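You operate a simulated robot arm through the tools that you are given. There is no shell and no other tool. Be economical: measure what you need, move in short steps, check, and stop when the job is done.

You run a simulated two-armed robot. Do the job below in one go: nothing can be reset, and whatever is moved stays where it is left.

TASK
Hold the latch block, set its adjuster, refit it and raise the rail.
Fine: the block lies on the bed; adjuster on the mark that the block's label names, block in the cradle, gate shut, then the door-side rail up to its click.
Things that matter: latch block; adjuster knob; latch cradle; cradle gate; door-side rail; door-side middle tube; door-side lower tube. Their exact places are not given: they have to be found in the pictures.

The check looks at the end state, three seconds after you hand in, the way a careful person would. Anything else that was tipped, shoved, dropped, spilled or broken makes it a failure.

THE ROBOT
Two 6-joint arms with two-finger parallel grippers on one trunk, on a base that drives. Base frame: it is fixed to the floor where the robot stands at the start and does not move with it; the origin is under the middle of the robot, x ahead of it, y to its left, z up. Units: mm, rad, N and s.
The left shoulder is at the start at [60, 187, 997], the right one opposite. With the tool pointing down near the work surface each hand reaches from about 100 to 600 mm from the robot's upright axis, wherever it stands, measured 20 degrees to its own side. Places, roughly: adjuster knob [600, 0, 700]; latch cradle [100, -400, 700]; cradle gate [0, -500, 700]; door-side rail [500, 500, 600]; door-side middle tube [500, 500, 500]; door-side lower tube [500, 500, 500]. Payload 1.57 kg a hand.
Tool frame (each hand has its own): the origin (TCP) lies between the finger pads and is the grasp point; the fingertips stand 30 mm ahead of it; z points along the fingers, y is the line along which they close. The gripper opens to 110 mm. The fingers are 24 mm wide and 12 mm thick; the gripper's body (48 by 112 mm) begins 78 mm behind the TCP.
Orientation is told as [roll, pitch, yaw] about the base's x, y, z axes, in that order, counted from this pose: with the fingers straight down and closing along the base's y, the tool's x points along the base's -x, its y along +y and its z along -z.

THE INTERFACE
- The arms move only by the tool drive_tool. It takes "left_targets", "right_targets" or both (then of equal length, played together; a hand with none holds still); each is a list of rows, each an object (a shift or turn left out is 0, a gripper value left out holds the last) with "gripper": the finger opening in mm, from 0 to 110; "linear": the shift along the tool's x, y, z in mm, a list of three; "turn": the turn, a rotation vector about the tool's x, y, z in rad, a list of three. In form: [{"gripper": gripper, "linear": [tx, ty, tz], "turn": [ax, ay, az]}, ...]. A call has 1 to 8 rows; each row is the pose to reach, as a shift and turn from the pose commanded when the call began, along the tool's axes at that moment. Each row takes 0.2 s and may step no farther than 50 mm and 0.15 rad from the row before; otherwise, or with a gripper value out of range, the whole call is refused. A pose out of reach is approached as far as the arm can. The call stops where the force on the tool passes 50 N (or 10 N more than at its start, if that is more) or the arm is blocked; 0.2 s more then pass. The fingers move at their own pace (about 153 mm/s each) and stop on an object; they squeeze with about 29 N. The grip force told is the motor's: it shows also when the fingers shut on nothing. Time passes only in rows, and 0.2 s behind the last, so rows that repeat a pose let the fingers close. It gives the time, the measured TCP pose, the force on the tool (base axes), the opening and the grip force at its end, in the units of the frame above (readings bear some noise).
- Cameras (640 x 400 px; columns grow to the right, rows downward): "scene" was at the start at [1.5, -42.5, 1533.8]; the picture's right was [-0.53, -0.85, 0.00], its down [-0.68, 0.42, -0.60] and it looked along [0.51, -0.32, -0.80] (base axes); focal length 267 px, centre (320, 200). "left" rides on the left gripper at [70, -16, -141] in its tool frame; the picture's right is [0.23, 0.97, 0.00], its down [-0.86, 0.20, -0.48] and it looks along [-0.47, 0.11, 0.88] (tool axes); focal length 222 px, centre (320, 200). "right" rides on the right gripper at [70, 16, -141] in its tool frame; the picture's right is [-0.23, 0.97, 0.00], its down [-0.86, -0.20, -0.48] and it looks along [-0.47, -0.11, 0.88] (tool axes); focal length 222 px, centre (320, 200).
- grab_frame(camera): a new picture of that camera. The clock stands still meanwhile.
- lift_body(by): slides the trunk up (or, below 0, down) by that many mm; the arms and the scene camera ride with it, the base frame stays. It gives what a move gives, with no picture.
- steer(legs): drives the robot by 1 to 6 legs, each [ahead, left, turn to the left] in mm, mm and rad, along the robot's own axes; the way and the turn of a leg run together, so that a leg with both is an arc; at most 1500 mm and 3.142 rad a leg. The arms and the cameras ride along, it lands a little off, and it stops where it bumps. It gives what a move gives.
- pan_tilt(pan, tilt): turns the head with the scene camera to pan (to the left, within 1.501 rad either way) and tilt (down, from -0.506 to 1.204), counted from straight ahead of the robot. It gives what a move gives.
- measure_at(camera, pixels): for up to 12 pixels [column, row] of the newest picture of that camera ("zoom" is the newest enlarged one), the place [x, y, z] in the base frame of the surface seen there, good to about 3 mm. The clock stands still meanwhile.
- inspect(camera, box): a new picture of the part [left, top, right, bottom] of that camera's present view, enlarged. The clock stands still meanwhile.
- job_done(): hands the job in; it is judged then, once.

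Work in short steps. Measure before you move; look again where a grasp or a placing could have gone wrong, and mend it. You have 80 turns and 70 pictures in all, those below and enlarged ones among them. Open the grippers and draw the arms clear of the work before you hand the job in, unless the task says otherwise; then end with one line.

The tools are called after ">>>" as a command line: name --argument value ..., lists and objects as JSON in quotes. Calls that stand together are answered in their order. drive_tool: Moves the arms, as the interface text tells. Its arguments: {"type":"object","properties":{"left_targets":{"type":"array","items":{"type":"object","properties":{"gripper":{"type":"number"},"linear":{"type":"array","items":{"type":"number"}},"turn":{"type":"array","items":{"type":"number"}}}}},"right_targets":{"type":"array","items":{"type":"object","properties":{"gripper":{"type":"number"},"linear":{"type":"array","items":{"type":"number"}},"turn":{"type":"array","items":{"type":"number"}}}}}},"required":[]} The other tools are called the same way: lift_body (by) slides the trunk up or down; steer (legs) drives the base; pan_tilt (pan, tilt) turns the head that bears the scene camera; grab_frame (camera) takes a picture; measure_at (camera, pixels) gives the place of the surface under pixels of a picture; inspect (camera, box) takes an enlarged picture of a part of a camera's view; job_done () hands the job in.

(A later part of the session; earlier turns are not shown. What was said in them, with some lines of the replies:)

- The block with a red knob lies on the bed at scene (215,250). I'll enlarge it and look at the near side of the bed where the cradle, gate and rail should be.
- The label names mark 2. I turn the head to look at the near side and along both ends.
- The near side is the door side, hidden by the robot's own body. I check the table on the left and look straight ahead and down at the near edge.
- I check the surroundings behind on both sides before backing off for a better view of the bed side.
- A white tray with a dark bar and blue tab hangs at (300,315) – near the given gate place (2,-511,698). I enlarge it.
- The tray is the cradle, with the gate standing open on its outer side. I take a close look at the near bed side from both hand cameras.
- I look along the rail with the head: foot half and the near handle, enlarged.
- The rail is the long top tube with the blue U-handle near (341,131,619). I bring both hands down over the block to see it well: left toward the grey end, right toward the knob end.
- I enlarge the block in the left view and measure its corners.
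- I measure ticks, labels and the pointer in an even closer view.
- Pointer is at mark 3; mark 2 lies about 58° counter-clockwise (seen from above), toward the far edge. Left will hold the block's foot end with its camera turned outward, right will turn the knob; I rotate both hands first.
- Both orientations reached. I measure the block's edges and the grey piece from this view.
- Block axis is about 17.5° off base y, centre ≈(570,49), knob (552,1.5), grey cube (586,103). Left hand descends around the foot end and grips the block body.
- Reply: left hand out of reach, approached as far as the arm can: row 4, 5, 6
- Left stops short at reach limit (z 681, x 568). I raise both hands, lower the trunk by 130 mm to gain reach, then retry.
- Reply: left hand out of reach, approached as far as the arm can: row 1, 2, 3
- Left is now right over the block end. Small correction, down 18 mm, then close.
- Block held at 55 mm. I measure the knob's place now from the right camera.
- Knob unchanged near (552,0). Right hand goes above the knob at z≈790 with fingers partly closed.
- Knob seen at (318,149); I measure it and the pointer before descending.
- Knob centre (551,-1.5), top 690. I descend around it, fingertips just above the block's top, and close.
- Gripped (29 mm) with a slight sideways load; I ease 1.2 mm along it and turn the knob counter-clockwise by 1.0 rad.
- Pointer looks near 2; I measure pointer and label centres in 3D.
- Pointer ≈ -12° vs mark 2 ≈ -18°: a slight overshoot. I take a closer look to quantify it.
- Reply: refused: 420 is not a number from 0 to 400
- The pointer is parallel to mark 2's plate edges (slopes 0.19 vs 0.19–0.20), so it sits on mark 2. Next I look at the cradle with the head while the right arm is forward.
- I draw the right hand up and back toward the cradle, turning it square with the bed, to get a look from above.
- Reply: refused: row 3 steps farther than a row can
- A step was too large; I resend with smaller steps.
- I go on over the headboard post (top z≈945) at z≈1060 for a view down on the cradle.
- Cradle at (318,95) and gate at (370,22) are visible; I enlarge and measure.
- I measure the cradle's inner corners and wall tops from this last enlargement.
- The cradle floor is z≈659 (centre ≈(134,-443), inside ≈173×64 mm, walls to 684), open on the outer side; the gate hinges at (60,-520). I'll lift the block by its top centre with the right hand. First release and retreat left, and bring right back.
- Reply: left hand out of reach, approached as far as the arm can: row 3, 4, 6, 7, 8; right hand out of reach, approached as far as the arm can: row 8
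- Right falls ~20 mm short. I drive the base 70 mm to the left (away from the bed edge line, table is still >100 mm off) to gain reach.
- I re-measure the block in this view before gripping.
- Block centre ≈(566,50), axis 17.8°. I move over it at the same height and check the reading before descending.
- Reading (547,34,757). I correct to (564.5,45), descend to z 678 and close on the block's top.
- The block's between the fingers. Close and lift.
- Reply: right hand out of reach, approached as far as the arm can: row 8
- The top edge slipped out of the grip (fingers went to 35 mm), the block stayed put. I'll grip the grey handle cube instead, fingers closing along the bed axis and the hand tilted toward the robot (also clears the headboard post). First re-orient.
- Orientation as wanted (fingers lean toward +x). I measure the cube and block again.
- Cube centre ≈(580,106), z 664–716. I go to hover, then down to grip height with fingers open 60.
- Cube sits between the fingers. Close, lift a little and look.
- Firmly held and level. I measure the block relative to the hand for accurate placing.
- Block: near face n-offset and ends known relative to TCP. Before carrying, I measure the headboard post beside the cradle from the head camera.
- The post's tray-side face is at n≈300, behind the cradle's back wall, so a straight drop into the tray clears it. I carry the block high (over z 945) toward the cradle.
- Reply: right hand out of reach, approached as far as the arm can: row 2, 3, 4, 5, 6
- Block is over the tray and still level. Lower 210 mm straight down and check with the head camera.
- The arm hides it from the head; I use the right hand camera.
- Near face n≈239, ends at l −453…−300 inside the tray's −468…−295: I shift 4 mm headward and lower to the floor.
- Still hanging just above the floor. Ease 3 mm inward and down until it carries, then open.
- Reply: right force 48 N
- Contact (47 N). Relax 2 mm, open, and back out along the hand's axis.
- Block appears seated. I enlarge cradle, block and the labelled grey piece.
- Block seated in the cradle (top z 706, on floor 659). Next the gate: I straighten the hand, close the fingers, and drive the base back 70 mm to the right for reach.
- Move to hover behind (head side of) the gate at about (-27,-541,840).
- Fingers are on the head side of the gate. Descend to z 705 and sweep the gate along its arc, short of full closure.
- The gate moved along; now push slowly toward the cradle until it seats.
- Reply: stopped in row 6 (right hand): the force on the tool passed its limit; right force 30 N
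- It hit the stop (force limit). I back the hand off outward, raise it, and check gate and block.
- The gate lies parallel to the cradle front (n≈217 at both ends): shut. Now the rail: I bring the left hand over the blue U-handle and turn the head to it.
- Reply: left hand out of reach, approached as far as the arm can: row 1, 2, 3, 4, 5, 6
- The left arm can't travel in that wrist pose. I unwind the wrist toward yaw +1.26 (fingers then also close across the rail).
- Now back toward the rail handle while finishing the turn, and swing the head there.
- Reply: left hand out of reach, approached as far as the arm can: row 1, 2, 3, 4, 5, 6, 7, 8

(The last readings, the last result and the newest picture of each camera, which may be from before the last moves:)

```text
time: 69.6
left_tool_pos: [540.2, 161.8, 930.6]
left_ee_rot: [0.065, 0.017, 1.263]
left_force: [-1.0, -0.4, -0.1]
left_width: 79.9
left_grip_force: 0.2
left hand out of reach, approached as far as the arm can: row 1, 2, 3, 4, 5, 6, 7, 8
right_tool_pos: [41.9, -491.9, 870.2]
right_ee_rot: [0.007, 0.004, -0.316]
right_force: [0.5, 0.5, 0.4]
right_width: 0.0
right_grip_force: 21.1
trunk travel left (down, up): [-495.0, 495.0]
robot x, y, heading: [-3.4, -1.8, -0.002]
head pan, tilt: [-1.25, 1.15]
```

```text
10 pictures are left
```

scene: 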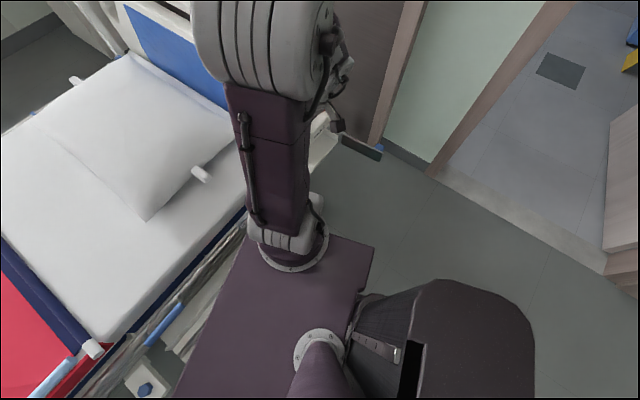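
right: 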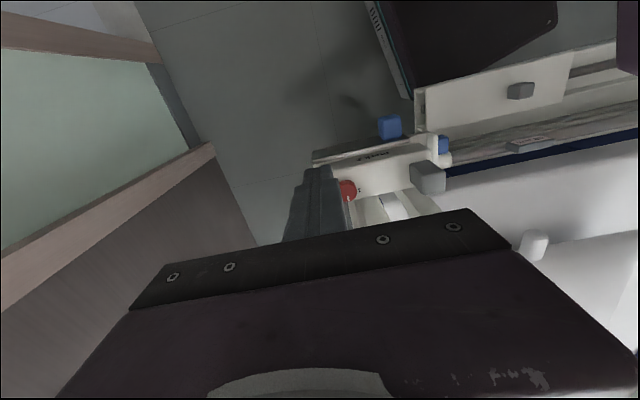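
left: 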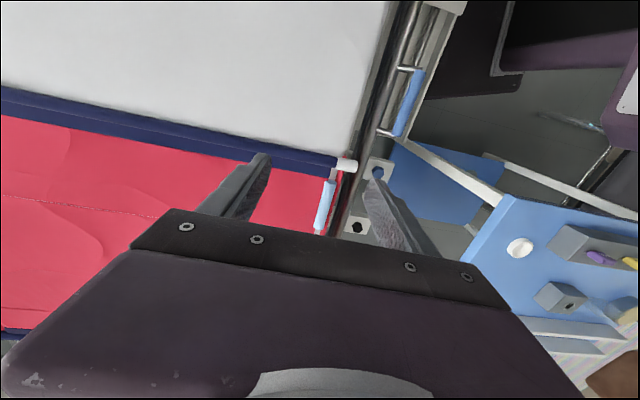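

The low trunk hampers the left arm's folding. I raise the trunk back 130 mm and measure the handle in this view first (bar at (410,100)).

>>> measure_at --camera "left" --pixels '[[420, 78], [412, 100], [404, 130], [405, 68], [383, 133], [395, 80], [378, 120], [408, 25], [430, 60], [349, 164]]'

>>> lift_body --by 130

>>> drive_tool --left_targets '[{"turn": [0.0, 0.0, 0.0]}, {"linear": [5, 20, 0]}, {"linear": [10, 45, 0]}]'

```text
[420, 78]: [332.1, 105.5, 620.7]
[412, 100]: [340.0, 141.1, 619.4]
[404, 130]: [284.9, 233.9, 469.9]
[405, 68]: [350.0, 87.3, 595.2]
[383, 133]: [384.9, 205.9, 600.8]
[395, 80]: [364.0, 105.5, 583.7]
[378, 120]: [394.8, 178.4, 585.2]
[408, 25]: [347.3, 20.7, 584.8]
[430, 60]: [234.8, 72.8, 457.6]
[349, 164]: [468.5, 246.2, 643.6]
```

```text
time: 71.2
left_tool_pos: [539.8, 161.1, 1061.2]
left_ee_rot: [0.065, 0.019, 1.26]
left_force: [0.1, -0.1, 0.2]
left_width: 79.7
left_grip_force: 0.0
right_tool_pos: [41.3, -490.2, 999.5]
right_ee_rot: [0.008, 0.003, -0.316]
right_force: [0.7, 0.0, 0.2]
right_width: 0.2
right_grip_force: 21.1
trunk travel left (down, up): [-625.0, 365.0]
robot x, y, heading: [2.5, -4.9, -0.003]
head pan, tilt: [-1.25, 1.15]
```

```text
time: 72.0
left_tool_pos: [541.0, 162.4, 1060.1]
left_ee_rot: [0.065, 0.018, 1.26]
left_force: [-0.4, -0.3, -0.7]
left_width: 80.0
left_grip_force: 0.1
left hand out of reach, approached as far as the arm can: row 2, 3
right_tool_pos: [41.2, -492.6, 1000.2]
right_ee_rot: [0.006, 0.004, -0.314]
right_force: [-0.6, 0.5, 0.1]
right_width: 0.1
right_grip_force: 20.9
trunk travel left (down, up): [-625.0, 365.0]
robot x, y, heading: [1.0, -11.2, -0.005]
head pan, tilt: [-1.25, 1.15]
```

Yaw +1.26 hits a wrist limit too. I'll take the handle horizontally instead (hand pointing at the bed, jaws above/below the bar). First unwind yaw to −0.31.

>>> drive_tool --left_targets '[{"turn": [0, 0, 0.145]}, {"turn": [0, 0, 0.29]}, {"turn": [0, 0, 0.435]}, {"turn": [0, 0, 0.58]}, {"turn": [0, 0, 0.725]}, {"turn": [0, 0, 0.87]}, {"turn": [0, 0, 1.015]}, {"turn": [0, 0, 1.16]}]'

>>> drive_tool --left_targets '[{"turn": [0, 0, 0.14]}, {"turn": [0, 0, 0.28]}, {"turn": [0, 0, 0.41]}, {"linear": [40, 0, 0], "turn": [0, 0, 0.41]}, {"linear": [80, 0, 0], "turn": [0, 0, 0.41]}, {"linear": [120, 0, 0], "turn": [0, 0, 0.41]}, {"linear": [160, 0, 0], "turn": [0, 0, 0.41]}]'

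```text
time: 73.8
left_tool_pos: [543.0, 164.4, 1061.9]
left_ee_rot: [0.009, 0.067, 0.1]
left_force: [0.2, 0.7, -0.6]
left_width: 80.3
left_grip_force: 0.0
right_tool_pos: [43.0, -491.9, 999.4]
right_ee_rot: [0.006, 0.003, -0.317]
right_force: [0.4, -0.5, 0.4]
right_width: 0.2
right_grip_force: 21.3
trunk travel left (down, up): [-625.0, 365.0]
robot x, y, heading: [0.3, -5.6, -0.007]
head pan, tilt: [-1.25, 1.15]
```

```text
time: 75.4
left_tool_pos: [541.0, 158.1, 1060.3]
left_ee_rot: [-0.017, 0.064, -0.312]
left_force: [-0.1, -0.1, 0.3]
left_width: 80.0
left_grip_force: 0.1
left hand out of reach, approached as far as the arm can: row 4, 5, 6, 7
right_tool_pos: [41.5, -491.2, 1001.2]
right_ee_rot: [0.007, 0.004, -0.315]
right_force: [0.3, 0.0, -1.0]
right_width: 0.2
right_grip_force: 21.0
trunk travel left (down, up): [-625.0, 365.0]
robot x, y, heading: [4.0, -4.8, -0.005]
head pan, tilt: [-1.25, 1.15]
```

Left sits at a stretched-elbow limit. A downward move should bend the elbow the right way again; I try that.

>>> drive_tool --left_targets '[{"linear": [0, 0, 45]}, {"linear": [5, 0, 90]}, {"linear": [10, 0, 135]}, {"linear": [20, 0, 180]}, {"linear": [50, 0, 200]}, {"linear": [90, 0, 200]}, {"linear": [130, 0, 200]}]'

>>> pan_tilt --pan 0.5 --tilt 1.0

>>> grab_frame --camera "scene"

```text
time: 77.0
left_tool_pos: [539.7, 157.2, 1060.5]
left_ee_rot: [-0.016, 0.065, -0.314]
left_force: [0.1, 0.7, -0.3]
left_width: 80.0
left_grip_force: 0.0
left hand out of reach, approached as far as the arm can: row 1, 2, 3, 4, 5, 6, 7
right_tool_pos: [43.2, -490.9, 999.8]
right_ee_rot: [0.008, 0.006, -0.318]
right_force: [0.7, 0.5, -0.1]
right_width: 0.0
right_grip_force: 21.8
trunk travel left (down, up): [-625.0, 365.0]
robot x, y, heading: [0.9, -4.4, -0.006]
head pan, tilt: [-1.25, 1.15]
```

```text
time: 78.8
left_tool_pos: [542.0, 156.5, 1061.2]
left_ee_rot: [-0.018, 0.063, -0.313]
left_force: [0.4, -0.6, -0.4]
left_width: 80.1
left_grip_force: 0.0
right_tool_pos: [41.6, -490.6, 1001.0]
right_ee_rot: [0.008, 0.005, -0.314]
right_force: [0.3, 0.2, -0.7]
right_width: 0.0
right_grip_force: 21.2
trunk travel left (down, up): [-625.0, 365.0]
robot x, y, heading: [0.7, -5.6, -0.005]
head pan, tilt: [0.499, 1.0]
```

```text
9 pictures are left
```

scene: 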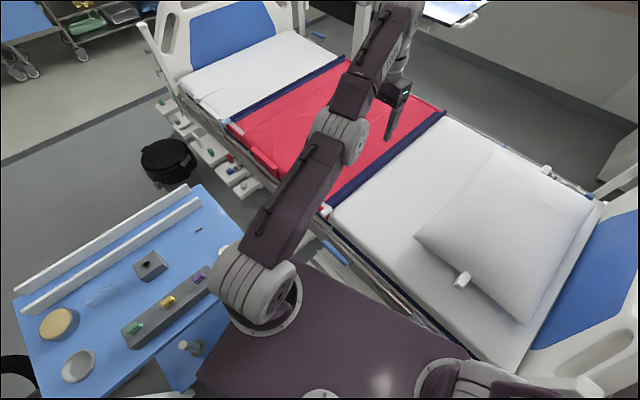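

The wrist is likely at its bend limit (pitch error 0.06). Pitching the fingers outward relieves this and is what I need for a horizontal grasp anyway.

>>> drive_tool --left_targets '[{"turn": [0, -0.14, 0]}, {"turn": [0, -0.28, 0]}, {"turn": [0, -0.42, 0]}, {"turn": [0, -0.56, 0]}, {"turn": [0, -0.7, 0]}, {"turn": [0, -0.84, 0]}, {"linear": [20, 0, -20], "turn": [0, -0.84, 0]}, {"linear": [40, 0, -40], "turn": [0, -0.84, 0]}]'

```text
time: 80.5
left_tool_pos: [461.4, 251.6, 1354.5]
left_ee_rot: [-0.071, -0.661, -0.302]
left_force: [0.0, 0.4, -0.1]
left_width: 79.9
left_grip_force: 0.0
left hand out of reach, approached as far as the arm can: row 1, 2, 3, 4, 5, 6, 7, 8
right_tool_pos: [42.0, -489.8, 1000.1]
right_ee_rot: [0.007, 0.002, -0.315]
right_force: [0.7, 0.3, 0.0]
right_width: 0.1
right_grip_force: 21.4
trunk travel left (down, up): [-625.0, 365.0]
robot x, y, heading: [0.6, -3.9, -0.007]
head pan, tilt: [0.499, 1.0]
```

Now it went up but freed. Try moving down and inward from here.

>>> drive_tool --left_targets '[{"linear": [38, 0, 18]}, {"linear": [77, 0, 38]}, {"linear": [115, 0, 57]}, {"linear": [154, 0, 76]}]'

```text
time: 81.5
left_tool_pos: [470.2, 295.5, 1328.1]
left_ee_rot: [-0.087, -0.636, -0.302]
left_force: [0.4, 0.4, 0.0]
left_width: 80.2
left_grip_force: 0.0
left hand out of reach, approached as far as the arm can: row 1, 2, 3, 4
right_tool_pos: [42.3, -489.1, 1000.8]
right_ee_rot: [0.003, 0.004, -0.316]
right_force: [0.6, 0.7, -0.1]
right_width: 0.1
right_grip_force: 21.3
trunk travel left (down, up): [-625.0, 365.0]
robot x, y, heading: [1.0, -5.6, -0.003]
head pan, tilt: [0.499, 1.0]
```

The left arm is wedged in a bad posture, high and clear. The right arm works well and the handle (≈(338,133,620)) is inside its reach, so I use the right hand: swing it over while turning to yaw 1.26.

>>> drive_tool --right_targets '[{"linear": [-12.3, 42, 0], "turn": [0, 0, -0.14], "gripper": 60}, {"linear": [-24.6, 84, 0], "turn": [0, 0, -0.28]}, {"linear": [-36.9, 126, 0], "turn": [0, 0, -0.42]}, {"linear": [-49.2, 168, 0], "turn": [0, 0, -0.56]}, {"linear": [-61.5, 210, 0], "turn": [0, 0, -0.7]}, {"linear": [-73.8, 253, 0], "turn": [0, 0, -0.84]}, {"linear": [-86, 295, 0], "turn": [0, 0, -0.98]}, {"linear": [-98.4, 337, 0], "turn": [0, 0, -1.12]}]'

```text
time: 83.3
left_tool_pos: [471.0, 291.0, 1329.7]
left_ee_rot: [-0.084, -0.632, -0.302]
left_force: [-0.4, -0.3, -0.5]
left_width: 80.1
left_grip_force: 0.1
right_tool_pos: [242.8, -201.5, 999.4]
right_ee_rot: [0.006, -0.002, 0.804]
right_force: [0.8, 0.6, 0.1]
right_width: 59.8
right_grip_force: 0.0
right hand out of reach, approached as far as the arm can: row 6
trunk travel left (down, up): [-625.0, 365.0]
robot x, y, heading: [-4.4, -5.3, 0.004]
head pan, tilt: [0.499, 1.0]
```

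Next to above the handle at about (335,110,800), finishing the turn.

>>> drive_tool --right_targets '[{"linear": [-36, 18.8, 25], "turn": [0, 0, -0.057]}, {"linear": [-72, 37.5, 50], "turn": [0, 0, -0.114]}, {"linear": [-108, 56, 75], "turn": [0, 0, -0.171]}, {"linear": [-144, 75, 100], "turn": [0, 0, -0.228]}, {"linear": [-180, 94, 125], "turn": [0, 0, -0.285]}, {"linear": [-216, 112.5, 150], "turn": [0, 0, -0.342]}, {"linear": [-252, 131, 175], "turn": [0, 0, -0.4]}, {"linear": [-288, 150, 200], "turn": [0, 0, -0.456]}]'

>>> grab_frame --camera "right"

```text
time: 85.2
left_tool_pos: [469.3, 292.1, 1329.1]
left_ee_rot: [-0.086, -0.635, -0.301]
left_force: [0.8, -0.6, -0.3]
left_width: 80.1
left_grip_force: 0.0
right_tool_pos: [332.6, 110.8, 806.8]
right_ee_rot: [0.004, -0.005, 1.262]
right_force: [-0.4, 0.1, 0.5]
right_width: 60.2
right_grip_force: 0.0
trunk travel left (down, up): [-625.0, 365.0]
robot x, y, heading: [-1.1, -6.3, -0.008]
head pan, tilt: [0.499, 1.0]
```

```text
8 pictures are left
```

right: 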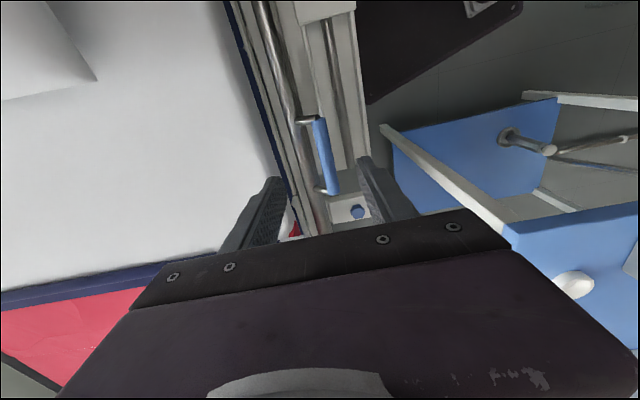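

Reached. I enlarge the handle and measure bar, stand-offs and tube.

>>> inspect --camera "right" --box '[250, 100, 410, 200]'

>>> measure_at --camera "zoom" --pixels '[[275, 90], [300, 220], [325, 350], [285, 225], [318, 215], [215, 80], [180, 100], [225, 220], [250, 180], [275, 360], [240, 330], [345, 240]]'

```text
4.00 times, centred on (330, 150) of right
```

zoom: 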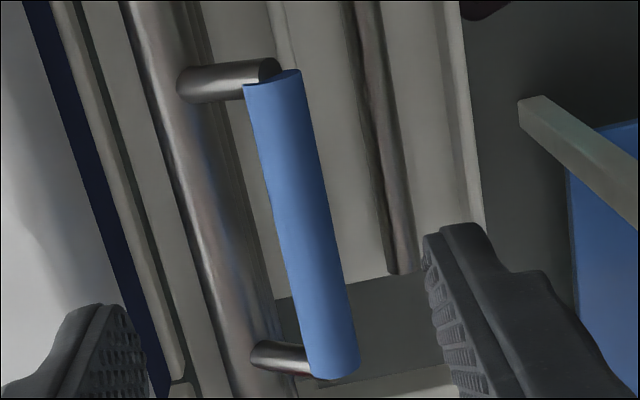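

```text
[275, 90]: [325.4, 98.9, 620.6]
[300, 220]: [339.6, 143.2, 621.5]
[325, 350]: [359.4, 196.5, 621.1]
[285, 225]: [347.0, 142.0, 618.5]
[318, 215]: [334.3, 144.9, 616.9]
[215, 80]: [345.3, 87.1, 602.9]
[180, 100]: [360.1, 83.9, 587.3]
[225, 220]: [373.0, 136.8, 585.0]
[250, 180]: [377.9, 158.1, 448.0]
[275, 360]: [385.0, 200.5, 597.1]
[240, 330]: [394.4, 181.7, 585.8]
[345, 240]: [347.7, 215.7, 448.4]
```

Bar centre ≈(341,146), top z 621, ~20 mm thick, tube top z 587 lower and inward. Descend with fingers open 46 and grip the bar.

>>> drive_tool --right_targets '[{"linear": [-25, 2, 40], "turn": [0, 0, 0.026], "gripper": 46}, {"linear": [-36.1, 2.7, 85], "turn": [0, 0, 0.026]}, {"linear": [-36.1, 2.7, 130], "turn": [0, 0, 0.026]}, {"linear": [-36.1, 2.7, 165], "turn": [0, 0, 0.026]}, {"linear": [-36.1, 2.7, 178], "turn": [0, 0, 0.026]}, {"linear": [-36.1, 2.7, 178], "turn": [0, 0, 0.026], "gripper": 5}, {"linear": [-36.1, 2.7, 178], "turn": [0, 0, 0.026], "gripper": 5}, {"linear": [-36.1, 2.7, 178], "turn": [0, 0, 0.026], "gripper": 5}]'

```text
time: 87.0
left_tool_pos: [471.6, 291.0, 1329.8]
left_ee_rot: [-0.082, -0.632, -0.302]
left_force: [-0.4, 0.2, 1.4]
left_width: 80.3
left_grip_force: 0.1
right_tool_pos: [342.5, 147.6, 625.8]
right_ee_rot: [0.004, -0.009, 1.234]
right_force: [17.7, -9.5, 0.9]
right_width: 22.3
right_grip_force: 35.0
trunk travel left (down, up): [-625.0, 365.0]
robot x, y, heading: [-1.2, -4.1, -0.008]
head pan, tilt: [0.499, 1.0]
```

Bar gripped (22 mm). Lift slowly and watch force and pose.

>>> drive_tool --right_targets '[{"linear": [0, -1, -8]}, {"linear": [0, -1, -18]}, {"linear": [0, -1, -28]}, {"linear": [0, -1, -38]}, {"linear": [0, -1, -48]}]'

>>> grab_frame --camera "right"

```text
time: 88.2
left_tool_pos: [472.4, 292.3, 1328.1]
left_ee_rot: [-0.086, -0.632, -0.302]
left_force: [-0.2, 0.2, -1.0]
left_width: 79.9
left_grip_force: 0.0
right_tool_pos: [342.7, 147.1, 673.6]
right_ee_rot: [0.005, -0.007, 1.233]
right_force: [11.0, 1.9, -15.1]
right_width: 22.0
right_grip_force: 35.1
trunk travel left (down, up): [-625.0, 365.0]
robot x, y, heading: [0.0, -7.1, -0.007]
head pan, tilt: [0.499, 1.0]
```

```text
6 pictures are left
```

right: 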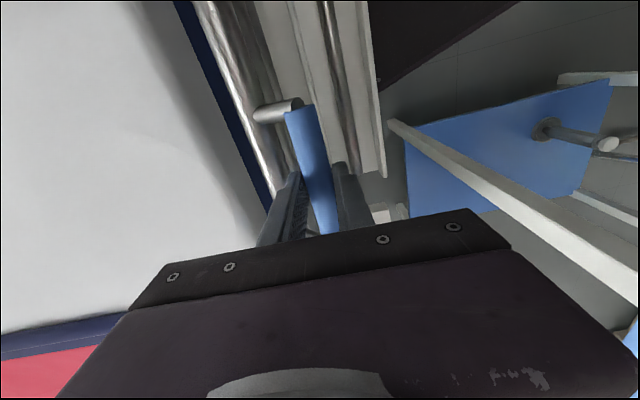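

The rail rises with the hand (15 N). Continue up in steps, easing slightly inward.

>>> drive_tool --right_targets '[{"linear": [0, -2, -15]}, {"linear": [0, -2, -30]}, {"linear": [0, -2, -45]}, {"linear": [0, -2, -60]}, {"linear": [0, -2, -75]}, {"linear": [0, -2, -90]}]'

```text
time: 89.5
left_tool_pos: [469.1, 296.2, 1327.5]
left_ee_rot: [-0.089, -0.635, -0.299]
left_force: [0.2, 0.6, -0.2]
left_width: 80.0
left_grip_force: 0.1
right_tool_pos: [343.0, 148.5, 763.6]
right_ee_rot: [0.002, -0.004, 1.234]
right_force: [-9.2, 20.1, -14.4]
right_width: 22.3
right_grip_force: 34.7
trunk travel left (down, up): [-625.0, 365.0]
robot x, y, heading: [-1.8, -6.5, -0.01]
head pan, tilt: [0.499, 1.0]
```

Rising vertically; a little side load along the rail. Ease 1.5 mm that way and continue.

>>> drive_tool --right_targets '[{"linear": [-1.5, 1.2, -12]}, {"linear": [-1.5, 1.2, -24]}, {"linear": [-1.5, 1.2, -36]}, {"linear": [-1.5, 1.2, -48]}, {"linear": [-1.5, 1.2, -60]}, {"linear": [-1.5, 1.2, -72]}, {"linear": [-1.5, 1.2, -84]}, {"linear": [-1.5, 1.2, -96]}]'

```text
time: 91.3
left_tool_pos: [468.7, 293.4, 1328.6]
left_ee_rot: [-0.085, -0.635, -0.302]
left_force: [-0.7, -0.9, 0.6]
left_width: 80.1
left_grip_force: 0.0
right_tool_pos: [343.5, 148.6, 860.4]
right_ee_rot: [0.004, -0.004, 1.233]
right_force: [-10.8, 2.4, -14.4]
right_width: 22.2
right_grip_force: 34.7
trunk travel left (down, up): [-625.0, 365.0]
robot x, y, heading: [-3.0, -6.1, -0.006]
head pan, tilt: [0.499, 1.0]
```

235 mm up, still free. Continue upward in 11 mm steps until it stops.

>>> drive_tool --right_targets '[{"linear": [0, 0.6, -11]}, {"linear": [0, 0.6, -22]}, {"linear": [0, 0.6, -33]}, {"linear": [0, 0.6, -44]}, {"linear": [0, 0.6, -55]}, {"linear": [0, 0.6, -66]}, {"linear": [0, 0.6, -77]}, {"linear": [0, 0.6, -88]}]'

>>> grab_frame --camera "scene"

```text
time: 93.2
left_tool_pos: [466.9, 290.8, 1331.4]
left_ee_rot: [-0.082, -0.636, -0.303]
left_force: [-0.1, 0.3, -0.4]
left_width: 79.9
left_grip_force: 0.0
right_tool_pos: [343.0, 146.8, 952.1]
right_ee_rot: [0.0, -0.014, 1.229]
right_force: [0.7, 0.1, 0.3]
right_width: 5.2
right_grip_force: 0.1
trunk travel left (down, up): [-625.0, 365.0]
robot x, y, heading: [-5.1, -5.4, -0.01]
head pan, tilt: [0.499, 1.0]
```

```text
5 pictures are left
```

scene: 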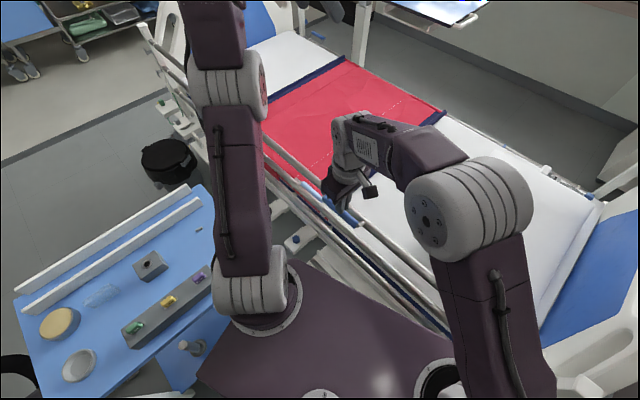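

The grip slipped off the bar at its limit, but the rail stands raised (tubes spread). I check the handle and tube heights.

>>> measure_at --camera "scene" --pixels '[[350, 218], [345, 212], [375, 250], [420, 300], [170, 60], [300, 190], [325, 212], [350, 245], [290, 160], [150, 45], [400, 275], [160, 75]]'

>>> inspect --camera "scene" --box '[290, 150, 450, 250]'

```text
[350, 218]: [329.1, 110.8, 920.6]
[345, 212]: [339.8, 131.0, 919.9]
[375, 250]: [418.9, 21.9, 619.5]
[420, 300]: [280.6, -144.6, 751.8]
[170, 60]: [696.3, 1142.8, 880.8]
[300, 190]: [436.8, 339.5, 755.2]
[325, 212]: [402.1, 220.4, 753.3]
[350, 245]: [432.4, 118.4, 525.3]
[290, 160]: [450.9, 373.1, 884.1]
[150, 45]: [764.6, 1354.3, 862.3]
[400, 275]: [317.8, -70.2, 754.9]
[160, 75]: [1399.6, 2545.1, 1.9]
```

```text
4.00 times, centred on (370, 200) of scene
```

zoom: 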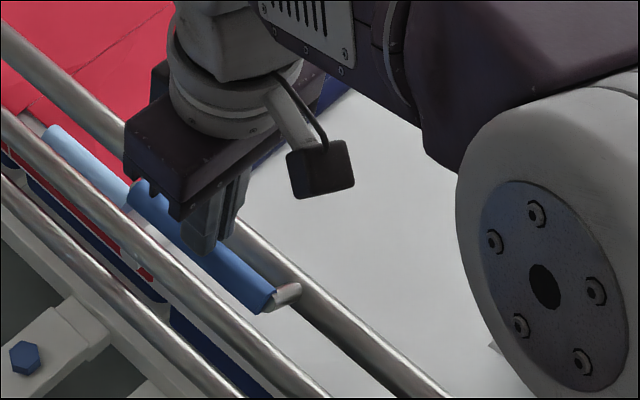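

Handle now z 920 (+300), tubes at 885 / 753: raised. I draw the right hand up and back, let time pass, and verify that the rail stays.

>>> drive_tool --right_targets '[{"linear": [0, 0, -40]}, {"linear": [0, 0, -85]}, {"linear": [20, 0, -120]}, {"linear": [60, 10, -130]}, {"linear": [100, 20, -130]}, {"linear": [140, 30, -130]}, {"linear": [180, 40, -130]}, {"linear": [220, 50, -130]}]'

>>> pan_tilt --pan 0.2 --tilt 0.95

>>> grab_frame --camera "scene"

```text
time: 95.0
left_tool_pos: [465.8, 290.8, 1330.4]
left_ee_rot: [-0.08, -0.636, -0.305]
left_force: [-0.3, -0.4, -0.4]
left_width: 80.0
left_grip_force: 0.0
right_tool_pos: [221.3, -46.0, 1078.7]
right_ee_rot: [0.004, -0.008, 1.234]
right_force: [0.1, -0.1, 0.3]
right_width: 4.9
right_grip_force: 0.0
trunk travel left (down, up): [-625.0, 365.0]
robot x, y, heading: [0.2, -4.6, -0.005]
head pan, tilt: [0.499, 1.0]
```

```text
time: 95.8
left_tool_pos: [468.9, 292.0, 1331.4]
left_ee_rot: [-0.084, -0.636, -0.302]
left_force: [-0.6, -0.1, -0.3]
left_width: 80.0
left_grip_force: 0.0
right_tool_pos: [221.5, -43.5, 1077.8]
right_ee_rot: [0.002, -0.008, 1.234]
right_force: [0.1, -0.3, -0.2]
right_width: 5.1
right_grip_force: 0.0
trunk travel left (down, up): [-625.0, 365.0]
robot x, y, heading: [1.0, -5.7, -0.003]
head pan, tilt: [0.201, 0.949]
```

```text
3 pictures are left
```

scene: 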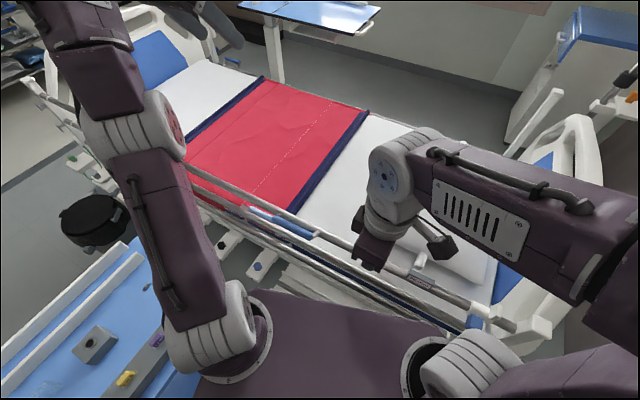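

The rail is still up 2.6 s later; I measure handle, tubes and head end.

>>> measure_at --camera "scene" --pixels '[[285, 219], [300, 228], [330, 238], [450, 298], [487, 322], [200, 176], [420, 281], [240, 210], [535, 325], [470, 310]]'

>>> inspect --camera "scene" --box '[380, 240, 572, 360]'

```text
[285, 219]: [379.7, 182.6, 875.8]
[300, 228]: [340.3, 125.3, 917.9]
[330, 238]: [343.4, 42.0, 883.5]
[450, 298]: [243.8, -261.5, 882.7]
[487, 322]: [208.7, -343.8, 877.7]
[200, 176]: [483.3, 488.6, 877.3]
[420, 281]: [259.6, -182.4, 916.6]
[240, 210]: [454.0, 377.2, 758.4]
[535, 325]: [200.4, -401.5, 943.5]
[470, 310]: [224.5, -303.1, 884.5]
```

```text
3.33 times, centred on (476, 300) of scene
```

zoom: 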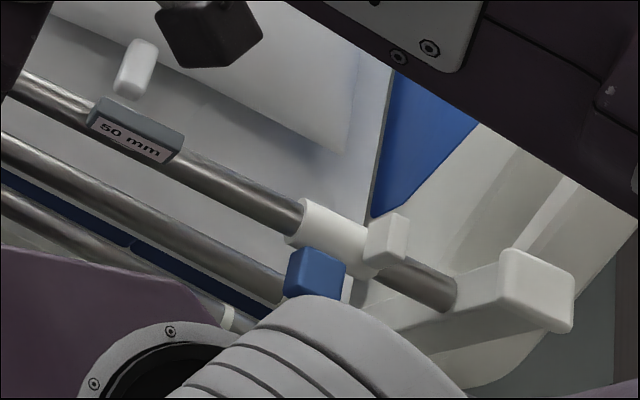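

The rail holds level at z≈884 along its length, held at the top. I open the right gripper and take one last look at the cradle.

>>> drive_tool --right_targets '[{"gripper": 80}, {"gripper": 80}, {"gripper": 80}]'

>>> pan_tilt --pan -1.3 --tilt 1.0

>>> grab_frame --camera "scene"

```text
time: 96.5
left_tool_pos: [468.6, 290.8, 1329.3]
left_ee_rot: [-0.085, -0.636, -0.305]
left_force: [0.6, -0.8, 0.1]
left_width: 80.4
left_grip_force: 0.2
right_tool_pos: [221.1, -44.9, 1078.1]
right_ee_rot: [0.005, -0.006, 1.234]
right_force: [-0.1, 0.5, 0.1]
right_width: 80.0
right_grip_force: 0.1
trunk travel left (down, up): [-625.0, 365.0]
robot x, y, heading: [-0.2, -5.4, -0.003]
head pan, tilt: [0.201, 0.949]
```

```text
time: 98.2
left_tool_pos: [467.7, 291.3, 1330.0]
left_ee_rot: [-0.084, -0.634, -0.303]
left_force: [-0.6, 0.1, -0.5]
left_width: 80.1
left_grip_force: 0.1
right_tool_pos: [220.9, -44.2, 1079.0]
right_ee_rot: [0.004, -0.007, 1.234]
right_force: [-1.1, 0.8, -0.5]
right_width: 80.1
right_grip_force: 0.0
trunk travel left (down, up): [-625.0, 365.0]
robot x, y, heading: [0.4, -8.0, -0.002]
head pan, tilt: [-1.3, 1.0]
```

```text
1 pictures are left
```

scene: 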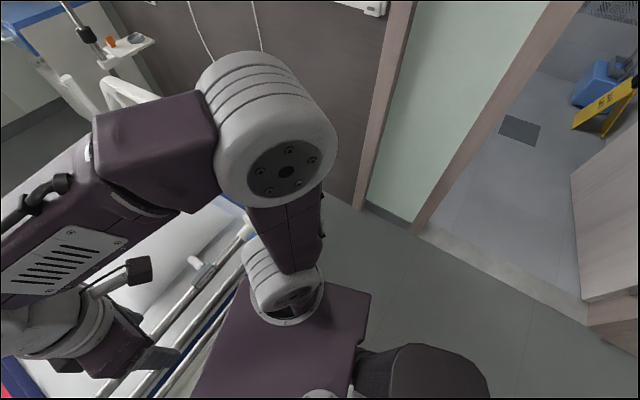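

The arm hides the cradle here, but the gate no longer stands open in view, and it was measured shut with the block seated and untouched since. The rail is holding, both grippers are open and clear, so I hand in.

>>> job_done

```text
The job is handed in.
```

I handed the job in: adjuster on mark 2, block seated in the cradle, gate shut, and the door-side rail raised about 300 mm. The click itself was not confirmed: my grip slipped off the handle at the top, but the rail was still holding level when I measured it about 2.6 s later. In the final picture my arm hid the cradle, so the last view of block and gate was the one taken just after closing the gate.
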